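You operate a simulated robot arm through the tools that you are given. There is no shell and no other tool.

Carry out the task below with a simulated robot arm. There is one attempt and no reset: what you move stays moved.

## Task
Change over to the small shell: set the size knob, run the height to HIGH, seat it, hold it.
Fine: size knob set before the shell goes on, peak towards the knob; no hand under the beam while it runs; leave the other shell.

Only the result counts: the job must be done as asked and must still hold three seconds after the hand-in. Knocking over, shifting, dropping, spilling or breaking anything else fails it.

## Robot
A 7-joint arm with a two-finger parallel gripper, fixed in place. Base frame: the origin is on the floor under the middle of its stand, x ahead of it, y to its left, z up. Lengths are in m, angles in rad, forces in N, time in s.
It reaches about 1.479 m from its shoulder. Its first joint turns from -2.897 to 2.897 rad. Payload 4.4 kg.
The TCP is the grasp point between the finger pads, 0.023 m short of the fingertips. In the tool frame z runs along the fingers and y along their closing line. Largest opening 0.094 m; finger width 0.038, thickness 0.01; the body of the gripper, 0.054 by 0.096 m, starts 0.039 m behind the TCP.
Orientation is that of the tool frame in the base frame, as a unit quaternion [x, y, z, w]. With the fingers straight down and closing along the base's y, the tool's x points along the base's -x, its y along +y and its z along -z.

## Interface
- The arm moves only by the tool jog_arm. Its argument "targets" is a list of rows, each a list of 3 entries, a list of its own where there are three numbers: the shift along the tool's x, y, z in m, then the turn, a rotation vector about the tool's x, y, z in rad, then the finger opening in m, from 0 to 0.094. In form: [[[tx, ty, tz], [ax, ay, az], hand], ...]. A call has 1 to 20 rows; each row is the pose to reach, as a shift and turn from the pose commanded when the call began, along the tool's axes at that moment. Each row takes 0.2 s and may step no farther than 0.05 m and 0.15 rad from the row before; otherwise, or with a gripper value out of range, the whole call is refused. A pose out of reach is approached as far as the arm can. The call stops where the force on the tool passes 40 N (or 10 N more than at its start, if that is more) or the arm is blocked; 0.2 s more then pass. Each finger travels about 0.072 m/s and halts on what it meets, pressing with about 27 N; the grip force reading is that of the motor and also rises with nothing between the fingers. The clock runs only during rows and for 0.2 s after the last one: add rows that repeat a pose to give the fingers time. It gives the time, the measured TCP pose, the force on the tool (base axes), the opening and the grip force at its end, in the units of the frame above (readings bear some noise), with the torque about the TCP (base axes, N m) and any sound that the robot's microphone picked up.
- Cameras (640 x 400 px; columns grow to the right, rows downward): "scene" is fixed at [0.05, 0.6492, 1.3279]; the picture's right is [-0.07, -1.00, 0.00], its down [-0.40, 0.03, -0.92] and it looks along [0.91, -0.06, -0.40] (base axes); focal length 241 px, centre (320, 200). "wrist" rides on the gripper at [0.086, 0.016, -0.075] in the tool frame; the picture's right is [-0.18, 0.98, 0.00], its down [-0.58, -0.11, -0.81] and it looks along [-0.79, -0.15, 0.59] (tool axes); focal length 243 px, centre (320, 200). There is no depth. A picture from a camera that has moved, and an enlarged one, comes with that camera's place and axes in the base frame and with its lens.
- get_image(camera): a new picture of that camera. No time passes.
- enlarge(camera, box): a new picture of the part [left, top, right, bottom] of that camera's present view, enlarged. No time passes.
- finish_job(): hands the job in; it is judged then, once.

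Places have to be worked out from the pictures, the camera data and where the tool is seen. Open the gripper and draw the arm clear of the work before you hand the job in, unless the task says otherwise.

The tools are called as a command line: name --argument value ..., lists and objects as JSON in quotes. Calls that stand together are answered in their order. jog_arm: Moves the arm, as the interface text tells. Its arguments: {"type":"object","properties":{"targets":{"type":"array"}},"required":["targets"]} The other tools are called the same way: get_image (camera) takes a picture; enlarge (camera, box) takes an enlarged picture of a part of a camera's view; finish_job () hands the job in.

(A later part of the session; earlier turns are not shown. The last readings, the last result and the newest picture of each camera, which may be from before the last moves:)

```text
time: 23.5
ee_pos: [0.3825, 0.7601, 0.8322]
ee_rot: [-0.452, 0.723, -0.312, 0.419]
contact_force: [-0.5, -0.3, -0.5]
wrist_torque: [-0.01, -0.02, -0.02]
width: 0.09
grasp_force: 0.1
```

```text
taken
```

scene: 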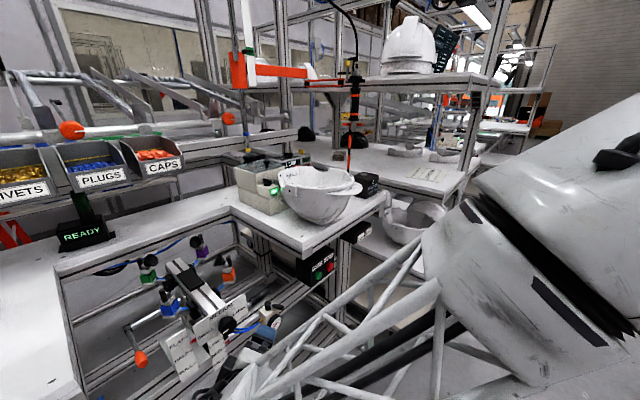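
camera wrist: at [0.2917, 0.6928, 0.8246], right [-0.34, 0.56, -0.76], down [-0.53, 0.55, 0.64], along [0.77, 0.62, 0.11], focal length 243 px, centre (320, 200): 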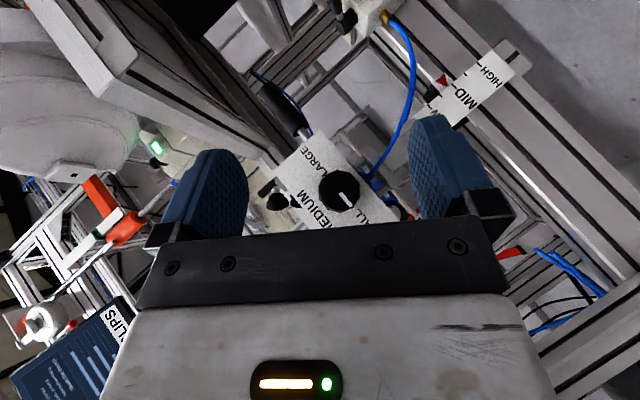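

enlarge --camera "scene" --box '[160, 280, 280, 360]'

enlarge --camera "wrist" --box '[260, 110, 440, 230]'

enlarge --camera "wrist" --box '[0, 260, 140, 400]'

```text
5.00 times, centred on (220, 320) of scene
camera zoom: at [0.05, 0.6492, 1.3279], right [-0.07, -1.0, 0.0], down [-0.4, 0.03, -0.92], along [0.91, -0.06, -0.4], focal length 1206 px, centre (820, -400)
```

zoom: 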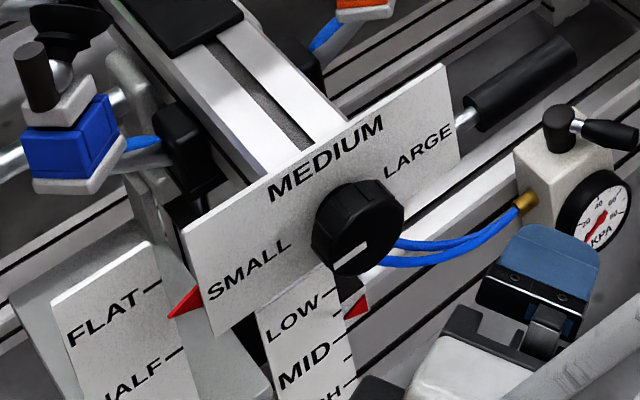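

```text
3.33 times, centred on (350, 170) of wrist
camera zoom: at [0.2917, 0.6928, 0.8246], right [-0.34, 0.56, -0.76], down [-0.53, 0.55, 0.64], along [0.77, 0.62, 0.11], focal length 809 px, centre (220, 300)
```

zoom: 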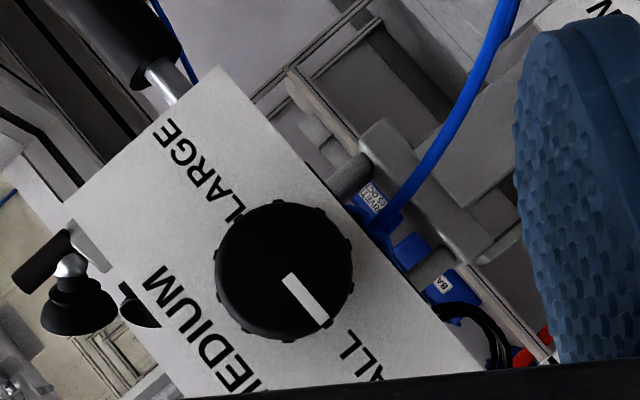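

```text
2.86 times, centred on (70, 330) of wrist
camera zoom: at [0.2917, 0.6928, 0.8246], right [-0.34, 0.56, -0.76], down [-0.53, 0.55, 0.64], along [0.77, 0.62, 0.11], focal length 693 px, centre (1034, -171)
```

zoom: 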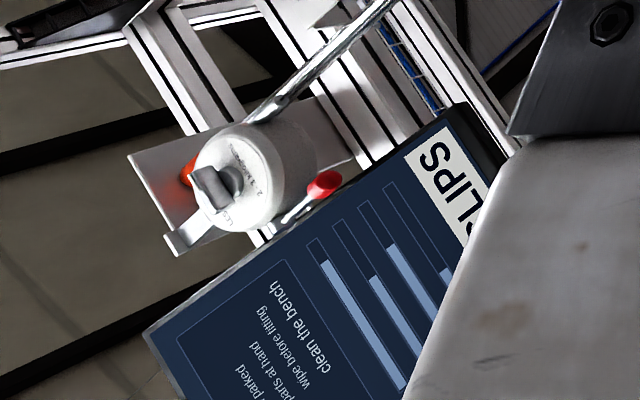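

The mark points to SMALL. I'll zoom in closely to confirm its angle.

enlarge --camera "scene" --box '[205, 305, 253, 335]'

enlarge --camera "wrist" --box '[300, 160, 390, 216]'

```text
13.33 times, centred on (229, 320) of scene
camera zoom: at [0.05, 0.6492, 1.3279], right [-0.07, -1.0, 0.0], down [-0.4, 0.03, -0.92], along [0.91, -0.06, -0.4], focal length 3217 px, centre (1533, -1400)
```

zoom: 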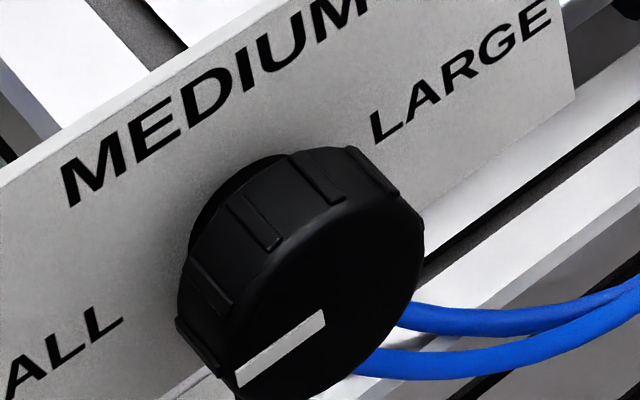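

```text
7.11 times, centred on (345, 188) of wrist
camera zoom: at [0.2917, 0.6928, 0.8246], right [-0.34, 0.56, -0.76], down [-0.53, 0.55, 0.64], along [0.77, 0.62, 0.11], focal length 1725 px, centre (142, 285)
```

zoom: 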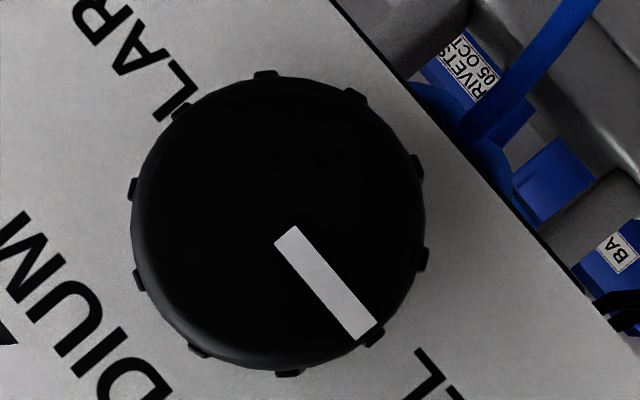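

The mark is at about 90°, parallel to the plate and pointing at SMALL, so the size knob is set. Next I retreat, level the tool to a 45° forward pitch, and then travel right in front of the bench towards the UP button.

jog_arm --targets '[[[0.0082, 0, -0.0058], [-0.0939, -0.0194, 0.0787], 0.06], [[0.0163, 0, -0.0115], [-0.1879, -0.0388, 0.1573], 0.03], [[0.0245, 0, -0.0173], [-0.2818, -0.0582, 0.236], 0.0], [[0.0327, 0, -0.0231], [-0.3758, -0.0776, 0.3147], 0.0], [[0.0408, 0, -0.0288], [-0.4697, -0.0969, 0.3933], 0.0], [[0.049, 0, -0.0346], [-0.5636, -0.1163, 0.472], 0.0], [[0.0571, 0, -0.0403], [-0.6576, -0.1357, 0.5506], 0.0], [[0.0653, 0, -0.0461], [-0.7515, -0.1551, 0.6293], 0.0], [[0.0653, 0, -0.0461], [-0.7515, -0.1551, 0.6293], 0.0]]'

get_image --camera "scene"

get_image --camera "wrist"

```text
time: 25.5
ee_pos: [0.3273, 0.7038, 0.831]
ee_rot: [-0.354, 0.854, 0.148, 0.351]
contact_force: [0.2, 0.5, 0.9]
wrist_torque: [-0.02, -0.02, 0.06]
width: 0.0
grasp_force: 27.3
```

```text
taken
```

scene: 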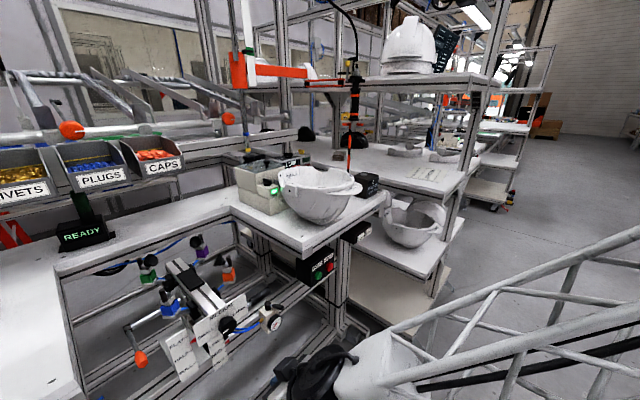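

```text
taken
camera wrist: at [0.2359, 0.6347, 0.8233], right [-0.6, 0.79, 0.13], down [-0.03, -0.19, 0.98], along [0.8, 0.59, 0.14], focal length 243 px, centre (320, 200)
```

wrist: 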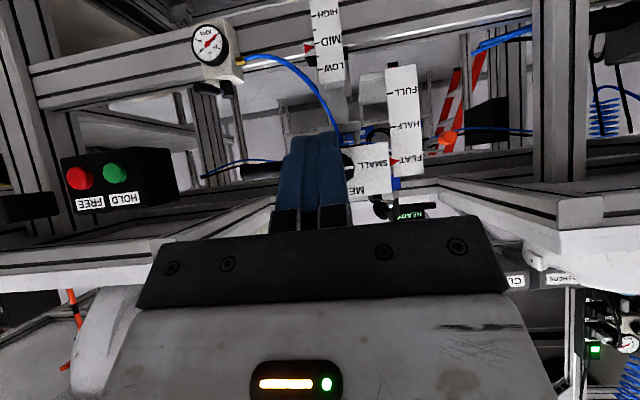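

The tool is level and 13 cm in front of the bench. I travel 0.54 m to the right along the bench front to face the UP button.

jog_arm --targets '[[[0, -0.0453, 0], [0, 0, 0], 0.0], [[0, -0.0907, 0], [0, 0, 0], 0.0], [[0, -0.136, 0], [0, 0, 0], 0.0], [[0, -0.1813, 0], [0, 0, 0], 0.0], [[0, -0.2267, 0], [0, 0, 0], 0.0], [[0, -0.272, 0], [0, 0, 0], 0.0], [[0, -0.3173, 0], [0, 0, 0], 0.0], [[0, -0.3627, 0], [0, 0, 0], 0.0], [[0, -0.408, 0], [0, 0, 0], 0.0], [[0, -0.4533, 0], [0, 0, 0], 0.0], [[0, -0.4987, 0], [0, 0, 0], 0.0], [[0, -0.544, 0], [0, 0, 0], 0.0], [[0, -0.544, 0], [0, 0, 0], 0.0]]'

get_image --camera "scene"

get_image --camera "wrist"

```text
time: 28.3
ee_pos: [0.7098, 0.3184, 0.8328]
ee_rot: [-0.353, 0.854, 0.145, 0.353]
contact_force: [0.7, -0.3, 0.0]
wrist_torque: [0.01, -0.02, -0.02]
width: 0.0
grasp_force: 26.5
```

```text
taken
```

scene: 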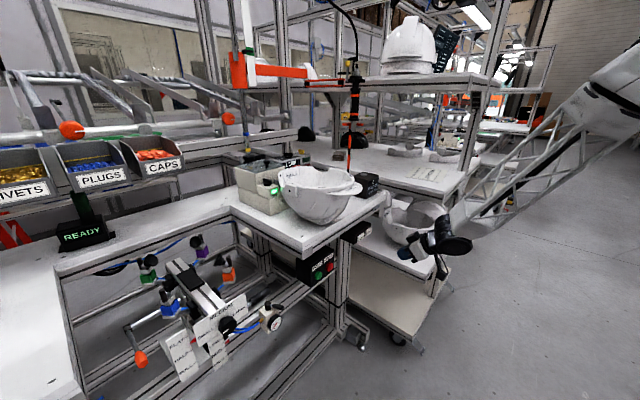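

```text
taken
camera wrist: at [0.619, 0.2507, 0.8244], right [-0.6, 0.79, 0.13], down [-0.03, -0.19, 0.98], along [0.8, 0.59, 0.14], focal length 243 px, centre (320, 200)
```

wrist: 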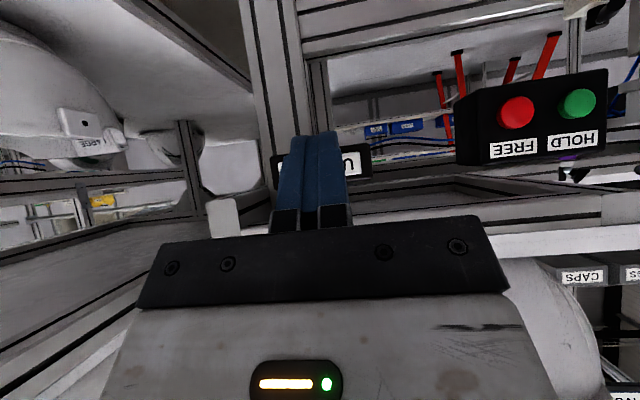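

enlarge --camera "wrist" --box '[240, 120, 420, 232]'

enlarge --camera "scene" --box '[330, 190, 490, 290]'

```text
3.56 times, centred on (330, 176) of wrist
camera zoom: at [0.619, 0.2507, 0.8244], right [-0.6, 0.79, 0.13], down [-0.03, -0.19, 0.98], along [0.8, 0.59, 0.14], focal length 863 px, centre (284, 285)
```

zoom: 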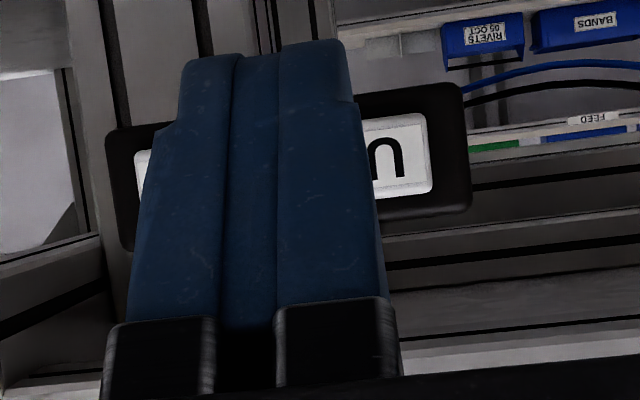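

```text
4.00 times, centred on (410, 240) of scene
camera zoom: at [0.05, 0.6492, 1.3279], right [-0.07, -1.0, 0.0], down [-0.4, 0.03, -0.92], along [0.91, -0.06, -0.4], focal length 965 px, centre (-40, 40)
```

zoom: 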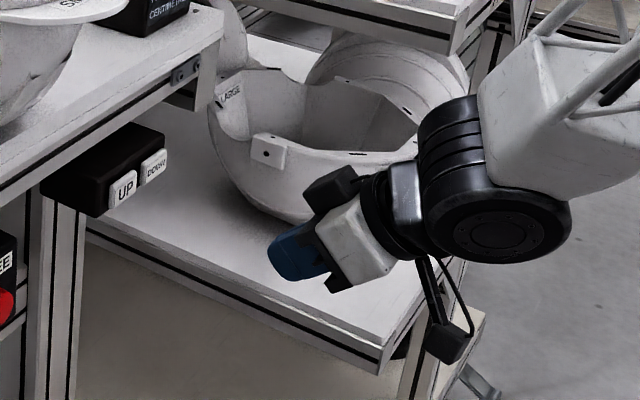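

The box centre is at e ≈ 0.297, so UP lies at e ≈ 0.268, z ≈ 0.824; my fingers are about 9 mm too far right. I pitch up a little more for clearance under the bench edge and close to about 2 cm from the key.

jog_arm --targets '[[[-0.0164, 0.0018, 0.0198], [0, -0.04, 0], 0.0], [[-0.0328, 0.0036, 0.0395], [0, -0.08, 0], 0.0], [[-0.0493, 0.0054, 0.0593], [0, -0.12, 0], 0.0], [[-0.0657, 0.0072, 0.079], [0, -0.16, 0], 0.0], [[-0.0821, 0.009, 0.0988], [0, -0.2, 0], 0.0], [[-0.0821, 0.009, 0.0988], [0, -0.2, 0], 0.0]]'

get_image --camera "wrist"

enlarge --camera "scene" --box '[310, 190, 470, 290]'

```text
time: 29.7
ee_pos: [0.7953, 0.4153, 0.8205]
ee_rot: [-0.337, 0.814, 0.181, 0.437]
contact_force: [-0.2, -0.1, -0.1]
wrist_torque: [-0.02, 0.0, -0.01]
width: 0.0
grasp_force: 26.9
```

```text
taken
camera wrist: at [0.7073, 0.3499, 0.79], right [-0.62, 0.77, 0.15], down [-0.17, -0.32, 0.93], along [0.76, 0.55, 0.33], focal length 243 px, centre (320, 200)
```

wrist: 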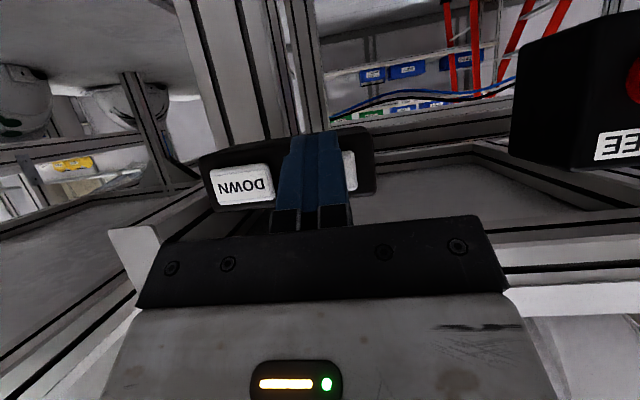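

```text
4.00 times, centred on (390, 240) of scene
camera zoom: at [0.05, 0.6492, 1.3279], right [-0.07, -1.0, 0.0], down [-0.4, 0.03, -0.92], along [0.91, -0.06, -0.4], focal length 965 px, centre (40, 40)
```

zoom: 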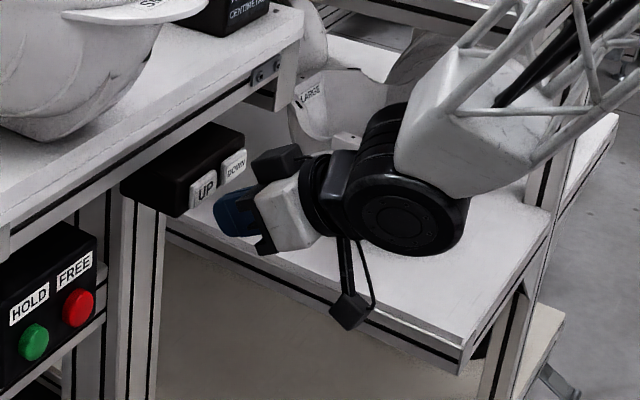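

DOWN is visible left of the fingers and UP is right behind them, in line with my fingertip. I creep forward along the key axis in small steps.

jog_arm --targets '[[[-0.0033, 0, 0.005], [0, 0, 0], 0.0], [[-0.0066, 0, 0.01], [0, 0, 0], 0.0], [[-0.0083, 0, 0.0125], [0, 0, 0], 0.0], [[-0.0094, 0, 0.0142], [0, 0, 0], 0.0]]'

get_image --camera "wrist"

enlarge --camera "scene" --box '[330, 210, 410, 260]'

```text
time: 30.7
ee_pos: [0.8072, 0.427, 0.8188]
ee_rot: [-0.337, 0.815, 0.18, 0.436]
contact_force: [-7.4, -9.0, -2.0]
wrist_torque: [0.0, 0.03, -0.04]
width: 0.0
grasp_force: 26.8
heard: click
```

```text
taken
camera wrist: at [0.7191, 0.3616, 0.7892], right [-0.62, 0.77, 0.15], down [-0.17, -0.32, 0.93], along [0.76, 0.55, 0.33], focal length 243 px, centre (320, 200)
```

wrist: 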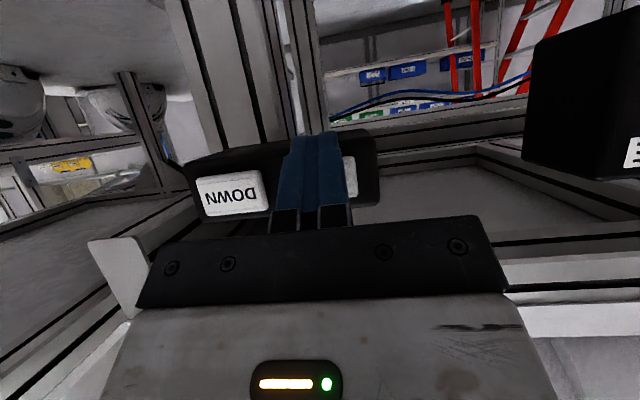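

```text
8.00 times, centred on (370, 235) of scene
camera zoom: at [0.05, 0.6492, 1.3279], right [-0.07, -1.0, 0.0], down [-0.4, 0.03, -0.92], along [0.91, -0.06, -0.4], focal length 1930 px, centre (-80, -80)
```

zoom: 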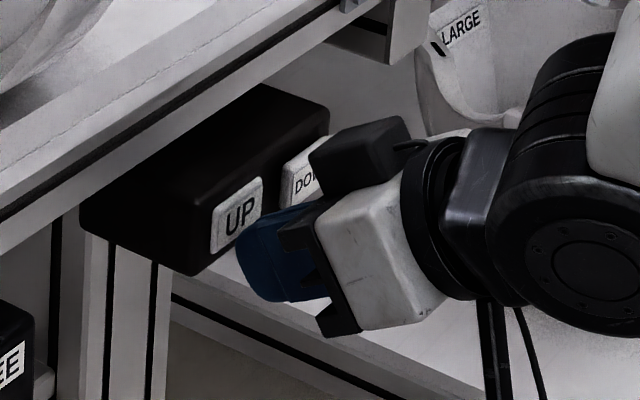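

A click was heard at about 12 N against the key. I check whether the height has begun to move.

enlarge --camera "scene" --box '[130, 270, 290, 370]'

```text
4.00 times, centred on (210, 320) of scene
camera zoom: at [0.05, 0.6492, 1.3279], right [-0.07, -1.0, 0.0], down [-0.4, 0.03, -0.92], along [0.91, -0.06, -0.4], focal length 965 px, centre (760, -280)
```

zoom: 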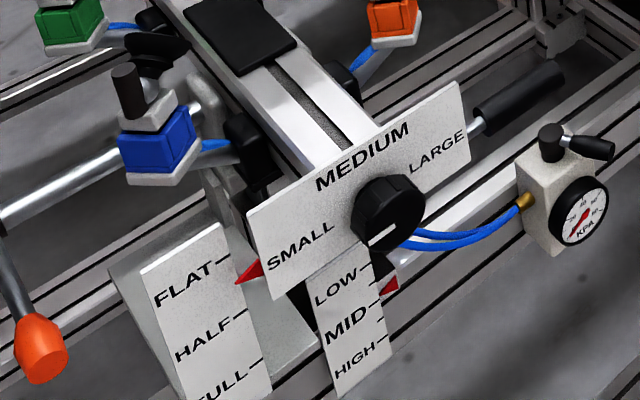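

The plate has risen slightly, so UP runs the beam while held. I hold the key for about a second more and look again.

jog_arm --targets '[[[0, 0, 0], [0, 0, 0], 0.0], [[0, 0, 0], [0, 0, 0], 0.0], [[0, 0, 0], [0, 0, 0], 0.0], [[0, 0, 0], [0, 0, 0], 0.0], [[0, 0, 0], [0, 0, 0], 0.0]]'

enlarge --camera "scene" --box '[130, 270, 290, 370]'

```text
time: 31.9
ee_pos: [0.807, 0.4279, 0.8205]
ee_rot: [-0.338, 0.815, 0.181, 0.436]
contact_force: [-10.5, -9.1, -5.3]
wrist_torque: [-0.09, 0.12, 0.0]
width: 0.0001
grasp_force: 27.3
```

```text
4.00 times, centred on (210, 320) of scene
camera zoom: at [0.05, 0.6492, 1.3279], right [-0.07, -1.0, 0.0], down [-0.4, 0.03, -0.92], along [0.91, -0.06, -0.4], focal length 965 px, centre (760, -280)
```

zoom: 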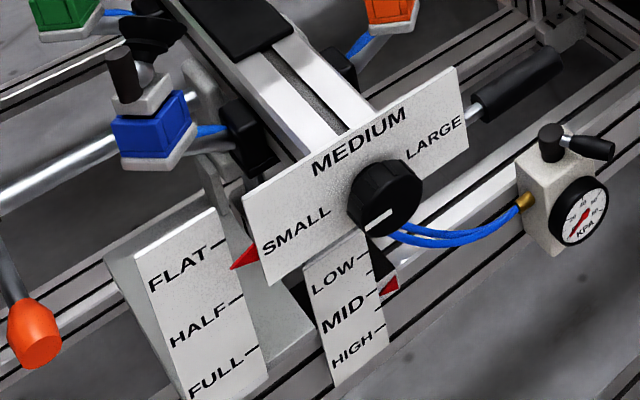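

The pointer is now near MID and the beam rises about 12 px/s in this view; HIGH is roughly 3 s away. I hold 2 s more, then check closely.

jog_arm --targets '[[[0, 0, 0], [0, 0, 0], 0.0], [[0, 0, 0], [0, 0, 0], 0.0], [[0, 0, 0], [0, 0, 0], 0.0], [[0, 0, 0], [0, 0, 0], 0.0], [[0, 0, 0], [0, 0, 0], 0.0], [[0, 0, 0], [0, 0, 0], 0.0], [[0, 0, 0], [0, 0, 0], 0.0], [[0, 0, 0], [0, 0, 0], 0.0], [[0, 0, 0], [0, 0, 0], 0.0]]'

enlarge --camera "scene" --box '[190, 310, 254, 350]'

enlarge --camera "scene" --box '[130, 270, 290, 370]'

```text
time: 33.9
ee_pos: [0.807, 0.4263, 0.8205]
ee_rot: [-0.337, 0.815, 0.18, 0.436]
contact_force: [-10.9, -8.6, -3.0]
wrist_torque: [-0.02, 0.04, 0.05]
width: 0.0
grasp_force: 27.0
```

```text
10.00 times, centred on (222, 330) of scene
camera zoom: at [0.05, 0.6492, 1.3279], right [-0.07, -1.0, 0.0], down [-0.4, 0.03, -0.92], along [0.91, -0.06, -0.4], focal length 2413 px, centre (1300, -1100)
```

zoom: 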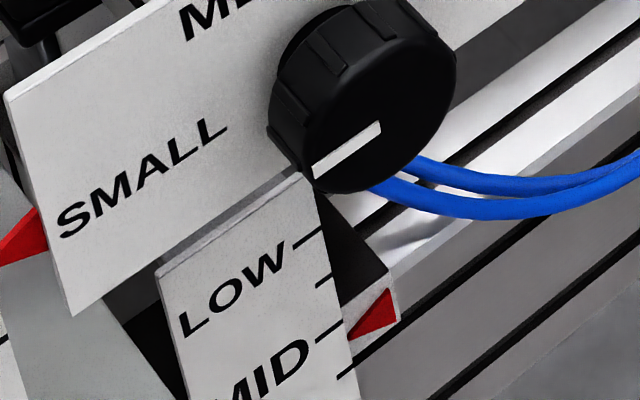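

```text
4.00 times, centred on (210, 320) of scene
camera zoom: at [0.05, 0.6492, 1.3279], right [-0.07, -1.0, 0.0], down [-0.4, 0.03, -0.92], along [0.91, -0.06, -0.4], focal length 965 px, centre (760, -280)
```

zoom: 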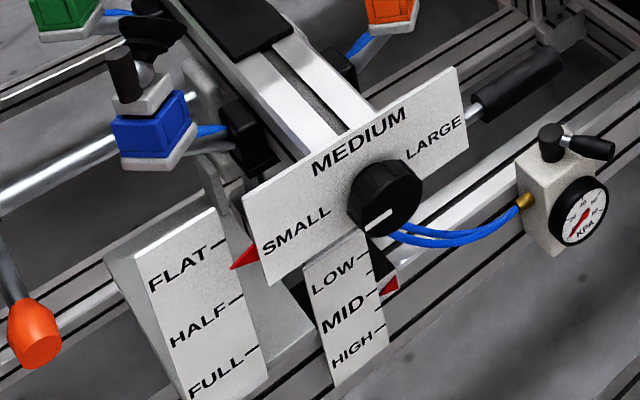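

The beam stopped exactly at the MID tick, one notch above where it started, so each press runs one notch. I release the key and press once more.

jog_arm --targets '[[[0.0033, 0, -0.005], [0, 0, 0], 0.0], [[0.0083, 0, -0.0125], [0, 0, 0], 0.0], [[0.0083, 0, -0.0125], [0, 0, 0], 0.0], [[0.0033, 0, -0.005], [0, 0, 0], 0.0], [[0, 0, 0], [0, 0, 0], 0.0], [[0, 0, 0], [0, 0, 0], 0.0], [[0, 0, 0], [0, 0, 0], 0.0], [[0, 0, 0], [0, 0, 0], 0.0], [[0, 0, 0], [0, 0, 0], 0.0], [[0, 0, 0], [0, 0, 0], 0.0], [[0, 0, 0], [0, 0, 0], 0.0], [[0, 0, 0], [0, 0, 0], 0.0]]'

enlarge --camera "scene" --box '[190, 310, 254, 350]'

enlarge --camera "scene" --box '[130, 270, 290, 370]'

```text
time: 36.5
ee_pos: [0.806, 0.4266, 0.8194]
ee_rot: [-0.337, 0.814, 0.181, 0.436]
contact_force: [-12.0, -9.5, -5.1]
wrist_torque: [-0.06, 0.03, 0.05]
width: 0.0002
grasp_force: 27.0
heard: click
```

```text
10.00 times, centred on (222, 330) of scene
camera zoom: at [0.05, 0.6492, 1.3279], right [-0.07, -1.0, 0.0], down [-0.4, 0.03, -0.92], along [0.91, -0.06, -0.4], focal length 2413 px, centre (1300, -1100)
```

zoom: 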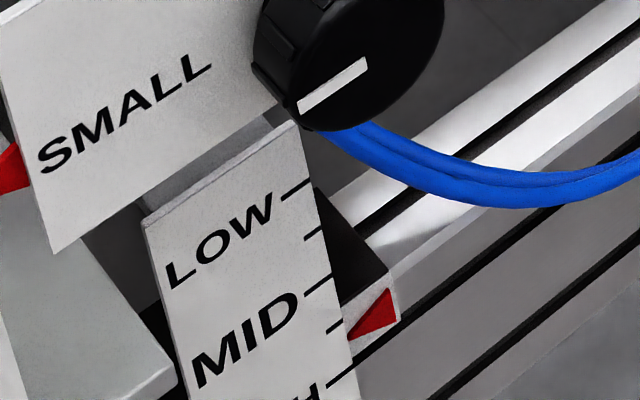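

```text
4.00 times, centred on (210, 320) of scene
camera zoom: at [0.05, 0.6492, 1.3279], right [-0.07, -1.0, 0.0], down [-0.4, 0.03, -0.92], along [0.91, -0.06, -0.4], focal length 965 px, centre (760, -280)
```

zoom: 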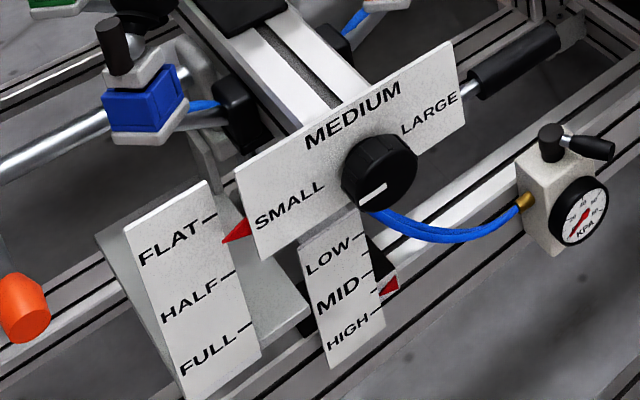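

One notch up again: the pointer is at the tick between MID and HIGH. One more press should reach HIGH.

jog_arm --targets '[[[0.0033, 0, -0.005], [0, 0, 0], 0.0], [[0.0083, 0, -0.0125], [0, 0, 0], 0.0], [[0.0083, 0, -0.0125], [0, 0, 0], 0.0], [[0.0033, 0, -0.005], [0, 0, 0], 0.0], [[0, 0, 0], [0, 0, 0], 0.0], [[0, 0, 0], [0, 0, 0], 0.0], [[0, 0, 0], [0, 0, 0], 0.0], [[0, 0, 0], [0, 0, 0], 0.0], [[0, 0, 0], [0, 0, 0], 0.0], [[0, 0, 0], [0, 0, 0], 0.0], [[0, 0, 0], [0, 0, 0], 0.0], [[0, 0, 0], [0, 0, 0], 0.0]]'

enlarge --camera "scene" --box '[190, 310, 254, 350]'

enlarge --camera "scene" --box '[130, 270, 290, 370]'

```text
time: 39.1
ee_pos: [0.8072, 0.4281, 0.8193]
ee_rot: [-0.338, 0.814, 0.181, 0.436]
contact_force: [-9.6, -13.2, -2.5]
wrist_torque: [0.02, 0.04, -0.02]
width: 0.0
grasp_force: 27.0
heard: click
```

```text
10.00 times, centred on (222, 330) of scene
camera zoom: at [0.05, 0.6492, 1.3279], right [-0.07, -1.0, 0.0], down [-0.4, 0.03, -0.92], along [0.91, -0.06, -0.4], focal length 2413 px, centre (1300, -1100)
```

zoom: 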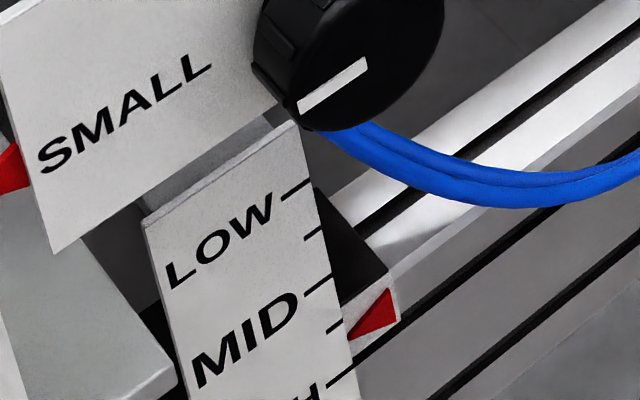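

```text
4.00 times, centred on (210, 320) of scene
camera zoom: at [0.05, 0.6492, 1.3279], right [-0.07, -1.0, 0.0], down [-0.4, 0.03, -0.92], along [0.91, -0.06, -0.4], focal length 965 px, centre (760, -280)
```

zoom: 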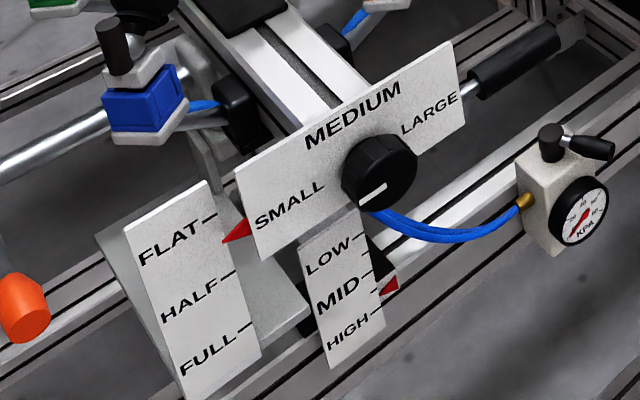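

The click sounded but the beam did not move, so it may already be at the top: the pointer sits behind the scale, and this steep view reads it too low on travel (at the start the wrist view read about half a notch higher than the scene). I back off and carry the wrist camera level with the scale to read it properly.

jog_arm --targets '[[[0.0239, 0, -0.0361], [0, 0, 0], 0.0], [[0.0479, 0, -0.0722], [0, 0, 0], 0.0], [[0.0718, 0, -0.1083], [0, 0, 0], 0.0], [[0.0768, 0.045, -0.105], [0, 0, 0], 0.0], [[0.0818, 0.09, -0.1017], [0, 0, 0], 0.0], [[0.0868, 0.135, -0.0984], [0, 0, 0], 0.0], [[0.0918, 0.18, -0.0951], [0, 0, 0], 0.0], [[0.0968, 0.225, -0.0918], [0, 0, 0], 0.0], [[0.1018, 0.27, -0.0885], [0, 0, 0], 0.0], [[0.1068, 0.315, -0.0852], [0, 0, 0], 0.0], [[0.1118, 0.36, -0.0819], [0, 0, 0], 0.0], [[0.1168, 0.405, -0.0786], [0, 0, 0], 0.0], [[0.1218, 0.45, -0.0753], [0, 0, 0], 0.0], [[0.1218, 0.45, -0.0753], [0, 0, 0], 0.0]]'

get_image --camera "wrist"

get_image --camera "scene"

```text
time: 42.1
ee_pos: [0.3965, 0.654, 0.7589]
ee_rot: [-0.337, 0.814, 0.181, 0.437]
contact_force: [0.7, -0.3, -1.3]
wrist_torque: [0.01, -0.01, 0.01]
width: 0.0
grasp_force: 27.3
```

```text
taken
camera wrist: at [0.3086, 0.5886, 0.7288], right [-0.62, 0.77, 0.15], down [-0.17, -0.32, 0.93], along [0.76, 0.55, 0.33], focal length 243 px, centre (320, 200)
```

wrist: 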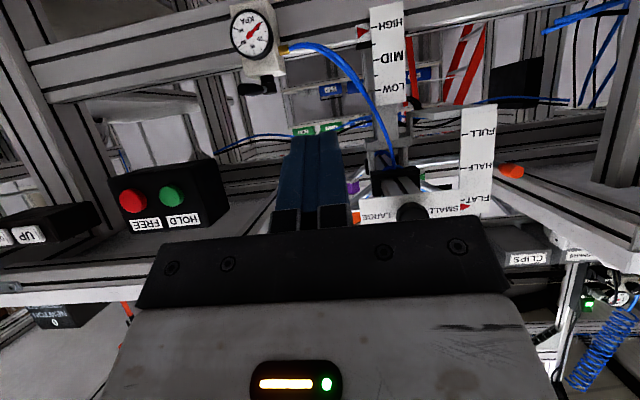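

```text
taken
```

scene: 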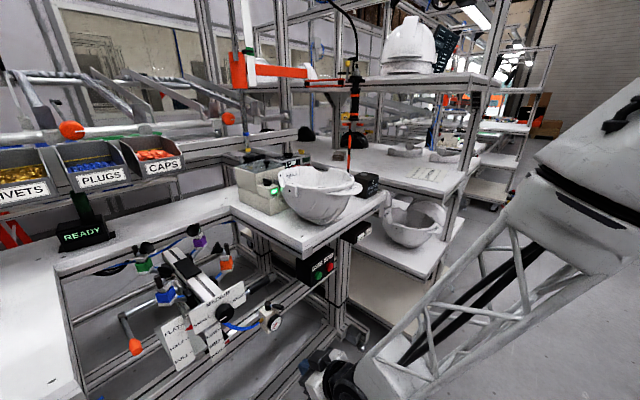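

enlarge --camera "wrist" --box '[340, 0, 440, 110]'

enlarge --camera "scene" --box '[120, 210, 300, 370]'

enlarge --camera "wrist" --box '[340, 130, 500, 240]'

```text
3.64 times, centred on (390, 55) of wrist
camera zoom: at [0.3086, 0.5886, 0.7288], right [-0.62, 0.77, 0.15], down [-0.17, -0.32, 0.93], along [0.76, 0.55, 0.33], focal length 882 px, centre (66, 727)
```

zoom: 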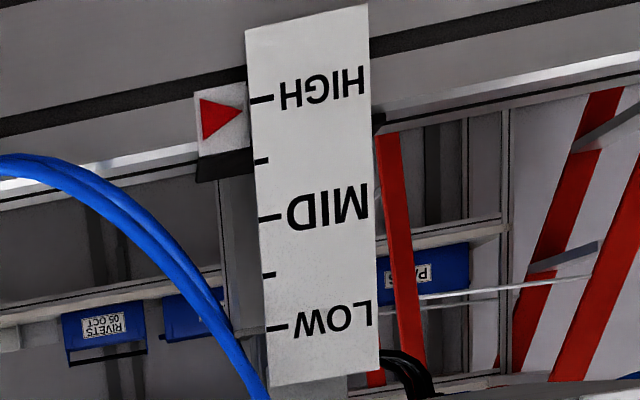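

```text
2.50 times, centred on (210, 290) of scene
camera zoom: at [0.05, 0.6492, 1.3279], right [-0.07, -1.0, 0.0], down [-0.4, 0.03, -0.92], along [0.91, -0.06, -0.4], focal length 603 px, centre (595, -25)
```

zoom: 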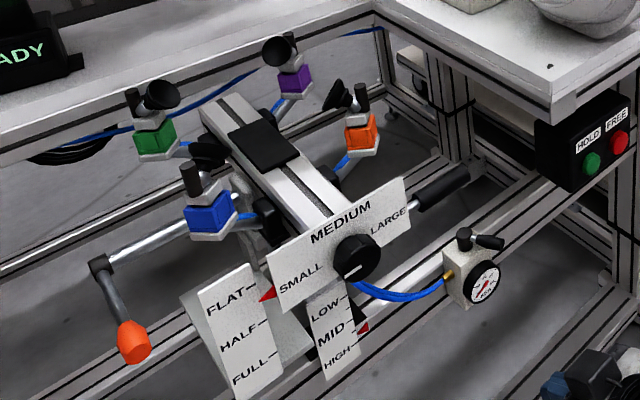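

```text
3.64 times, centred on (420, 185) of wrist
camera zoom: at [0.3086, 0.5886, 0.7288], right [-0.62, 0.77, 0.15], down [-0.17, -0.32, 0.93], along [0.76, 0.55, 0.33], focal length 882 px, centre (-44, 254)
```

zoom: 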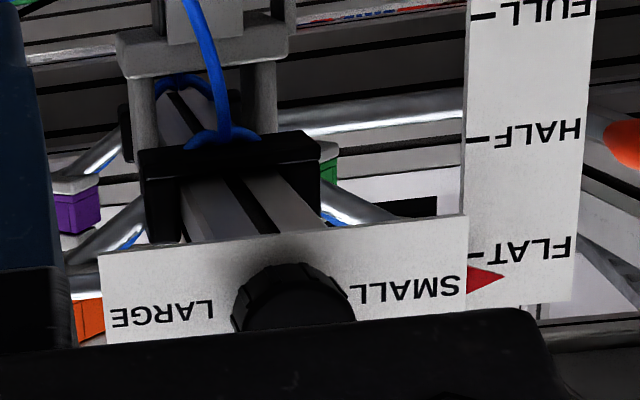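

From near level the pointer reads just short of the HIGH tick, still looking slightly down. I lower the camera another 7.5 cm for an exactly level reading.

jog_arm --targets '[[[0.0208, 0.015, 0.0138], [0, 0, 0], 0.0], [[0.0417, 0.03, 0.0276], [0, 0, 0], 0.0], [[0.0625, 0.045, 0.0414], [0, 0, 0], 0.0], [[0.0625, 0.045, 0.0414], [0, 0, 0], 0.0]]'

enlarge --camera "wrist" --box '[300, 0, 460, 110]'

get_image --camera "wrist"

```text
time: 43.1
ee_pos: [0.365, 0.6854, 0.6849]
ee_rot: [-0.338, 0.814, 0.181, 0.436]
contact_force: [-0.1, -0.5, -0.5]
wrist_torque: [-0.03, 0.01, -0.04]
width: 0.0001
grasp_force: 27.1
```

```text
3.64 times, centred on (380, 55) of wrist
camera zoom: at [0.2773, 0.6201, 0.6548], right [-0.62, 0.77, 0.15], down [-0.17, -0.32, 0.93], along [0.76, 0.55, 0.33], focal length 882 px, centre (102, 727)
```

zoom: 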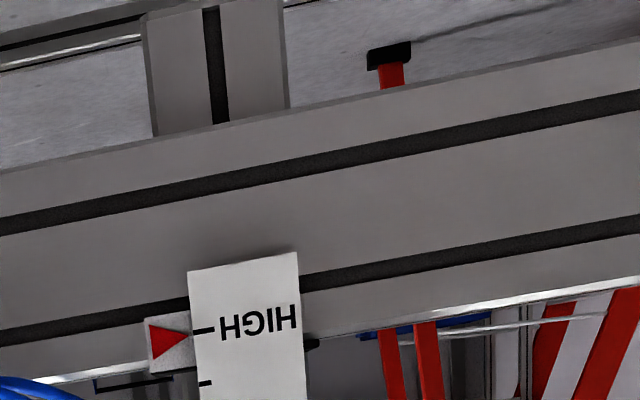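

```text
taken
camera wrist: at [0.2773, 0.6201, 0.6548], right [-0.62, 0.77, 0.15], down [-0.17, -0.32, 0.93], along [0.76, 0.55, 0.33], focal length 243 px, centre (320, 200)
```

wrist: 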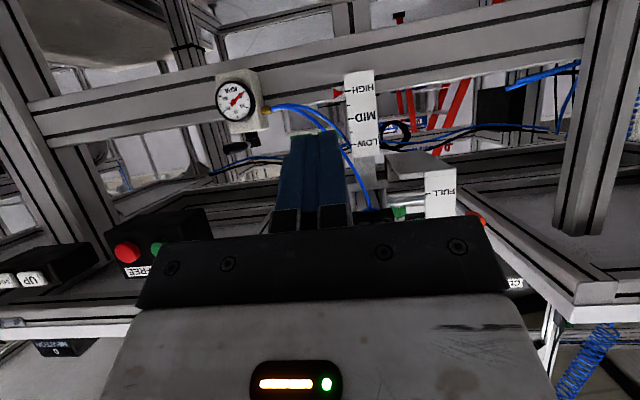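

At level view the pointer lines up with HIGH. I also look at the air gauge and its lever.

enlarge --camera "wrist" --box '[195, 60, 285, 160]'

enlarge --camera "scene" --box '[240, 290, 310, 340]'

enlarge --camera "scene" --box '[260, 160, 380, 235]'

```text
4.00 times, centred on (240, 110) of wrist
camera zoom: at [0.2773, 0.6201, 0.6548], right [-0.62, 0.77, 0.15], down [-0.17, -0.32, 0.93], along [0.76, 0.55, 0.33], focal length 970 px, centre (640, 560)
```

zoom: 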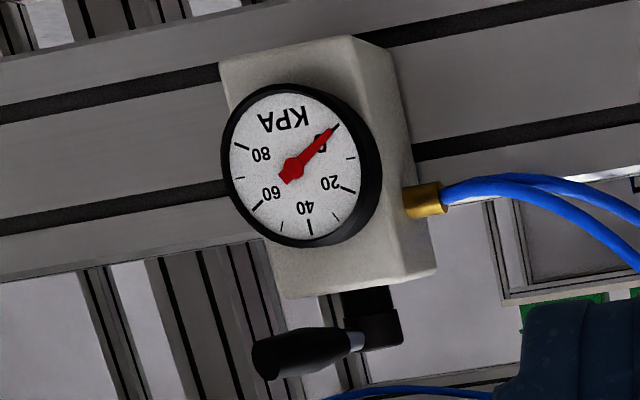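

```text
8.00 times, centred on (275, 315) of scene
camera zoom: at [0.05, 0.6492, 1.3279], right [-0.07, -1.0, 0.0], down [-0.4, 0.03, -0.92], along [0.91, -0.06, -0.4], focal length 1930 px, centre (680, -720)
```

zoom: 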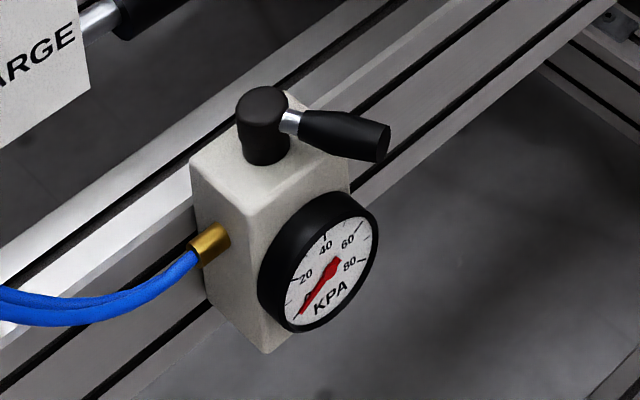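

```text
5.33 times, centred on (320, 198) of scene
camera zoom: at [0.05, 0.6492, 1.3279], right [-0.07, -1.0, 0.0], down [-0.4, 0.03, -0.92], along [0.91, -0.06, -0.4], focal length 1287 px, centre (320, 213)
```

zoom: 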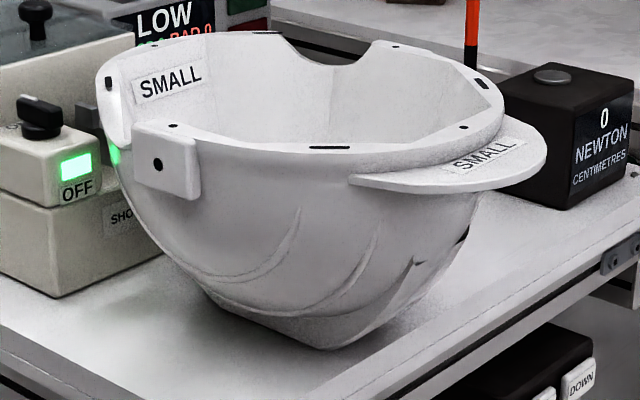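

The gauge reads 0 kPa (no vacuum yet). Height is at HIGH, so next is the shell: I raise the arm to look down at it from in front of the bench with the gripper open.

jog_arm --targets '[[[-0.0271, -0.0179, -0.0287], [0, 0.0622, 0], 0.02], [[-0.0542, -0.0359, -0.0574], [0, 0.1244, 0], 0.04], [[-0.0813, -0.0538, -0.0861], [0, 0.1866, 0], 0.06], [[-0.1084, -0.0718, -0.1148], [0, 0.2488, 0], 0.08], [[-0.1355, -0.0897, -0.1434], [0, 0.3109, 0], 0.094], [[-0.1626, -0.1076, -0.1721], [0, 0.3731, 0], 0.094], [[-0.1897, -0.1256, -0.2008], [0, 0.4353, 0], 0.094], [[-0.2168, -0.1435, -0.2295], [0, 0.4975, 0], 0.094], [[-0.2439, -0.1614, -0.2582], [0, 0.5597, 0], 0.094], [[-0.271, -0.1794, -0.2869], [0, 0.6219, 0], 0.094], [[-0.2981, -0.1973, -0.3156], [0, 0.6841, 0], 0.094], [[-0.3252, -0.2153, -0.3443], [0, 0.7463, 0], 0.094], [[-0.3523, -0.2332, -0.3729], [0, 0.8084, 0], 0.094], [[-0.3794, -0.2511, -0.4016], [0, 0.8706, 0], 0.094], [[-0.4065, -0.2691, -0.4303], [0, 0.9328, 0], 0.094], [[-0.4336, -0.287, -0.459], [0, 0.995, 0], 0.094], [[-0.4336, -0.287, -0.459], [0, 0.995, 0], 0.094]]'

get_image --camera "wrist"

get_image --camera "scene"

```text
time: 46.7
ee_pos: [0.4542, 0.3935, 1.2808]
ee_rot: [-0.373, 0.918, -0.119, 0.061]
contact_force: [-0.2, -1.1, -0.5]
wrist_torque: [0.01, 0.01, -0.02]
width: 0.094
grasp_force: 0.1
out of reach, approached as far as the arm can: row 9, 10, 11, 12, 13, 14, 15, 16, 17
```

```text
taken
camera wrist: at [0.3681, 0.359, 1.3467], right [-0.53, 0.81, -0.26], down [0.33, 0.47, 0.82], along [0.78, 0.35, -0.51], focal length 243 px, centre (320, 200)
```

wrist: 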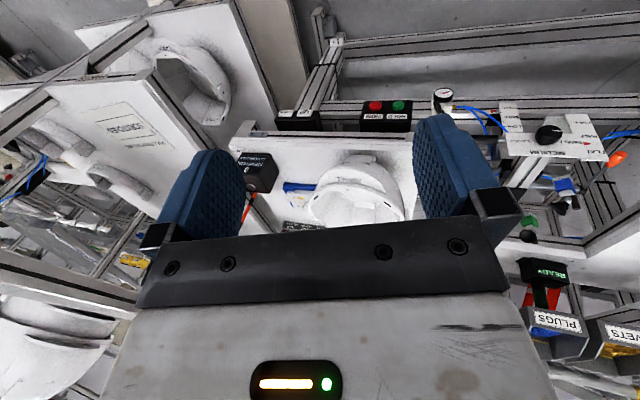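

```text
taken
```

scene: 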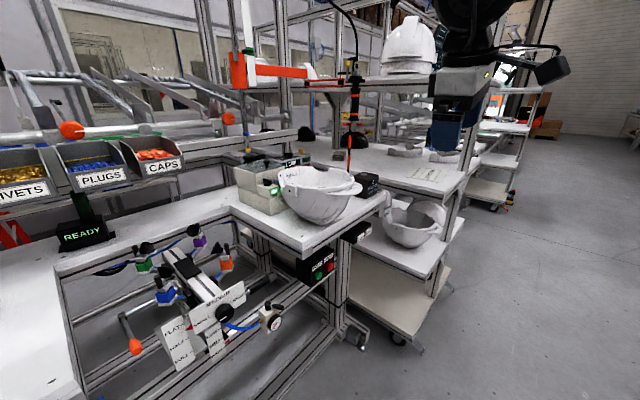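

The wrist hit a joint limit (tool x can't point at about 225° here), leaving a small roll, but the shell is in view. I enlarge it to find its centre and peak direction.

enlarge --camera "wrist" --box '[230, 110, 430, 240]'

enlarge --camera "wrist" --box '[420, 80, 640, 260]'

```text
3.08 times, centred on (330, 175) of wrist
camera zoom: at [0.3681, 0.359, 1.3467], right [-0.53, 0.81, -0.26], down [0.33, 0.47, 0.82], along [0.78, 0.35, -0.51], focal length 746 px, centre (289, 277)
```

zoom: 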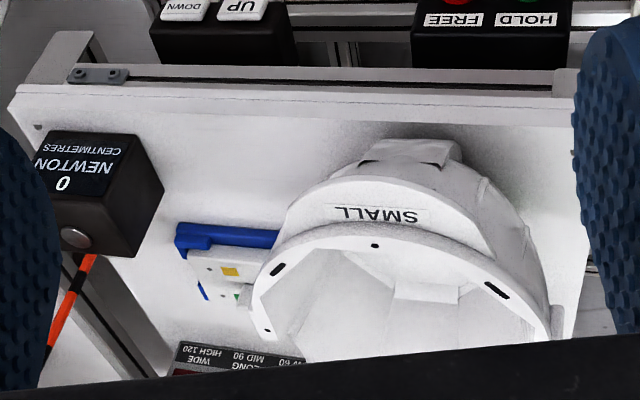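

```text
2.22 times, centred on (530, 170) of wrist
camera zoom: at [0.3681, 0.359, 1.3467], right [-0.53, 0.81, -0.26], down [0.33, 0.47, 0.82], along [0.78, 0.35, -0.51], focal length 539 px, centre (-147, 267)
```

zoom: 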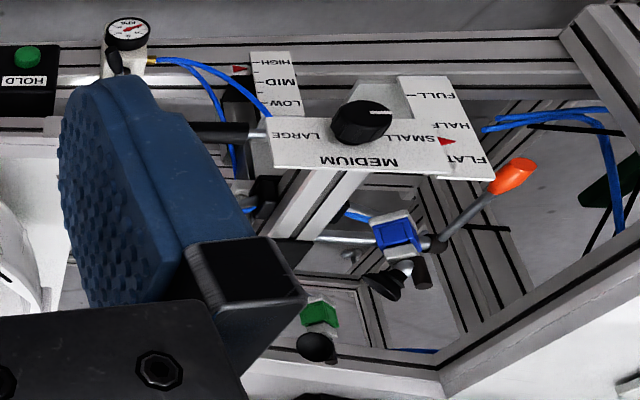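

The shell's slots and dots place its symmetry axis at e ≈ 0.100 with the peak already pointing along (-0.7, -0.7), centre near [0.76, 0.62], rim z ≈ 1.095, table z ≈ 0.951. The raised pad is near [0.602, 0.978, 0.889]. The shell therefore needs almost no yaw. I plan to grip a side wall at the lug with tool x pointing along +b, away from the wrist limit, so I first turn the tool round in two steps.

jog_arm --targets '[[[-0.0126, 0.0032, -0.0022], [-0.016, 0.0189, 0.1289], 0.094], [[-0.0251, 0.0065, -0.0045], [-0.0321, 0.0378, 0.2579], 0.094], [[-0.0377, 0.0097, -0.0067], [-0.0481, 0.0567, 0.3868], 0.094], [[-0.0502, 0.0129, -0.009], [-0.0642, 0.0755, 0.5157], 0.094], [[-0.0628, 0.0161, -0.0112], [-0.0802, 0.0944, 0.6446], 0.094], [[-0.0753, 0.0194, -0.0135], [-0.0963, 0.1133, 0.7736], 0.094], [[-0.0879, 0.0226, -0.0157], [-0.1123, 0.1322, 0.9025], 0.094], [[-0.1004, 0.0258, -0.0179], [-0.1283, 0.1511, 1.0314], 0.094], [[-0.113, 0.029, -0.0202], [-0.1444, 0.17, 1.1603], 0.094], [[-0.1255, 0.0323, -0.0224], [-0.1604, 0.1888, 1.2893], 0.094], [[-0.1381, 0.0355, -0.0247], [-0.1765, 0.2077, 1.4182], 0.094], [[-0.1506, 0.0387, -0.0269], [-0.1925, 0.2266, 1.5471], 0.094], [[-0.1506, 0.0387, -0.0269], [-0.1925, 0.2266, 1.5471], 0.094]]'

get_image --camera "wrist"

get_image --camera "scene"

```text
time: 49.5
ee_pos: [0.5299, 0.5295, 1.2838]
ee_rot: [0.38, 0.915, -0.029, 0.132]
contact_force: [0.9, 0.3, 0.6]
wrist_torque: [0.01, 0.0, 0.02]
width: 0.0939
grasp_force: 0.1
out of reach, approached as far as the arm can: row 1, 2, 3, 4, 5, 6, 7, 8, 9, 10, 11, 12, 13
```

```text
taken
camera wrist: at [0.4677, 0.6131, 1.3339], right [0.82, 0.57, 0.09], down [0.14, -0.35, 0.92], along [0.56, -0.74, -0.37], focal length 243 px, centre (320, 200)
```

wrist: 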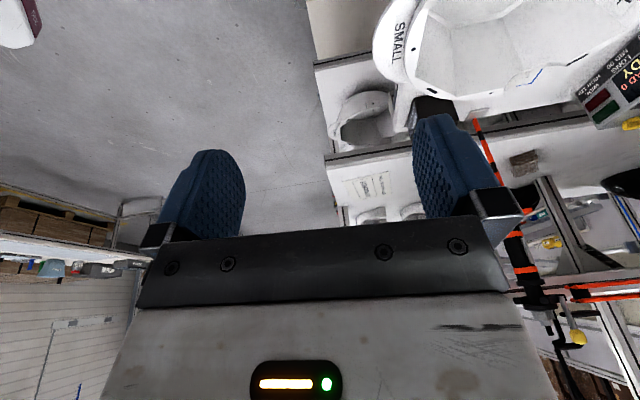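

```text
taken
```

scene: 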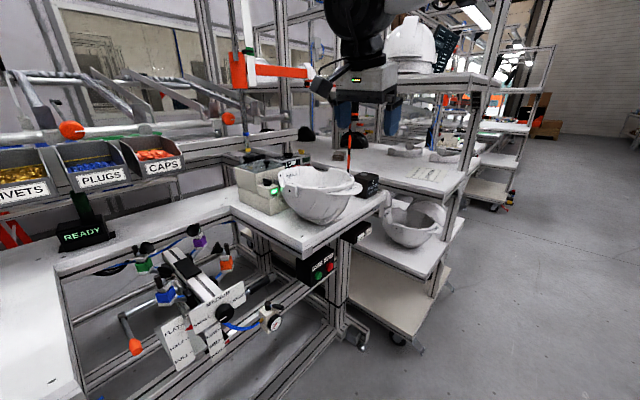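

The tool kept a 15° lean, so a different joint is at its limit in this arm posture. I look at the arm's posture in the scene view before choosing how to unwind it.

enlarge --camera "scene" --box '[280, 0, 520, 150]'

```text
2.67 times, centred on (400, 75) of scene
camera zoom: at [0.05, 0.6492, 1.3279], right [-0.07, -1.0, 0.0], down [-0.4, 0.03, -0.92], along [0.91, -0.06, -0.4], focal length 643 px, centre (107, 533)
```

zoom: 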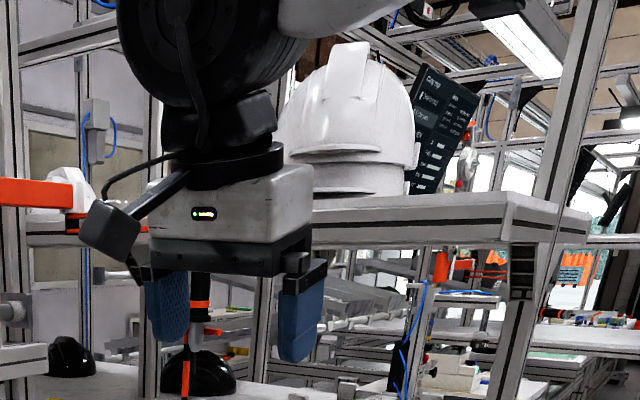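

The lean matches joint 5 sitting at its limit: the wrist bend flipped when the tool passed through the forearm's line on the way up. To unwind it I pitch the tool forward again here, in free space in front of the bench, and watch when the "out of reach" flags vanish.

jog_arm --targets '[[[0, 0, 0], [-0.125, 0, 0], 0.094], [[0, 0, 0], [-0.25, 0, 0], 0.094], [[0, 0, 0], [-0.375, 0, 0], 0.094], [[0, 0, 0], [-0.5, 0, 0], 0.094], [[0, 0, 0], [-0.625, 0, 0], 0.094], [[0, 0, 0], [-0.75, 0, 0], 0.094], [[0, 0, 0], [-0.875, 0, 0], 0.094], [[0, 0, 0], [-1.0, 0, 0], 0.094], [[0, 0, 0], [-1.0, 0, 0], 0.094]]'

get_image --camera "scene"

```text
time: 51.5
ee_pos: [0.5281, 0.5302, 1.283]
ee_rot: [0.269, 0.817, 0.414, 0.297]
contact_force: [-0.3, -0.2, -0.5]
wrist_torque: [-0.02, 0.05, 0.02]
width: 0.094
grasp_force: 0.1
```

```text
taken
```

scene: 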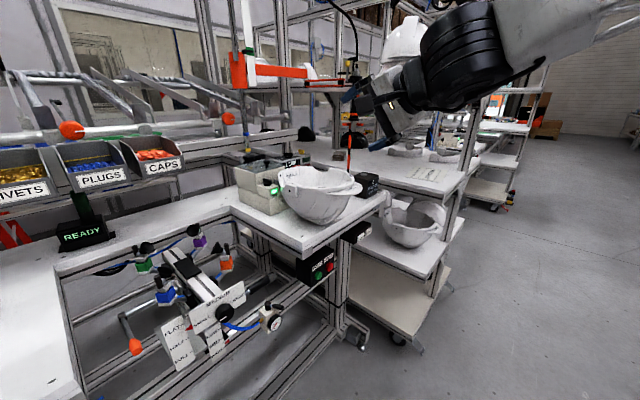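

No flags now: the wrist is back inside its range. I square the tool up (heading exactly along +b, pitched 72°), then pitch it straight down in that vertical plane so the bend passes through cleanly.

jog_arm --targets '[[[0, 0, 0], [-0.0688, 0.0377, 0.0804], 0.094], [[0, 0, 0], [-0.1377, 0.0753, 0.1608], 0.094], [[0, 0, 0], [-0.2065, 0.113, 0.2412], 0.094], [[0, 0, 0], [-0.2065, 0.113, 0.2412], 0.094]]'

```text
time: 52.5
ee_pos: [0.5297, 0.5308, 1.287]
ee_rot: [0.31, 0.747, 0.543, 0.226]
contact_force: [-1.7, -2.3, 5.3]
wrist_torque: [-0.19, 0.17, -0.05]
width: 0.0939
grasp_force: 0.0
```

Squared up as intended. Now I pitch down to vertical in this plane.

jog_arm --targets '[[[0, 0, 0], [0.1257, 0, 0], 0.094], [[0, 0, 0], [0.2514, 0, 0], 0.094], [[0, 0, 0], [0.3771, 0, 0], 0.094], [[0, 0, 0], [0.5028, 0, 0], 0.094], [[0, 0, 0], [0.6285, 0, 0], 0.094], [[0, 0, 0], [0.7542, 0, 0], 0.094], [[0, 0, 0], [0.8799, 0, 0], 0.094], [[0, 0, 0], [1.0056, 0, 0], 0.094], [[0, 0, 0], [1.1313, 0, 0], 0.094], [[0, 0, 0], [1.257, 0, 0], 0.094], [[0, 0, 0], [1.257, 0, 0], 0.094]]'

get_image --camera "scene"

```text
time: 54.9
ee_pos: [0.5299, 0.53, 1.2838]
ee_rot: [0.383, 0.924, -0.001, -0.001]
contact_force: [-0.6, 0.4, -0.5]
wrist_torque: [-0.01, -0.01, -0.02]
width: 0.0939
grasp_force: 0.1
out of reach, approached as far as the arm can: row 1, 2, 3, 4
```

```text
taken
```

scene: 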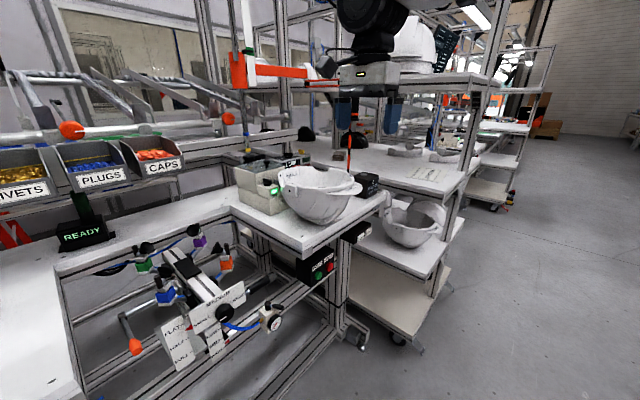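

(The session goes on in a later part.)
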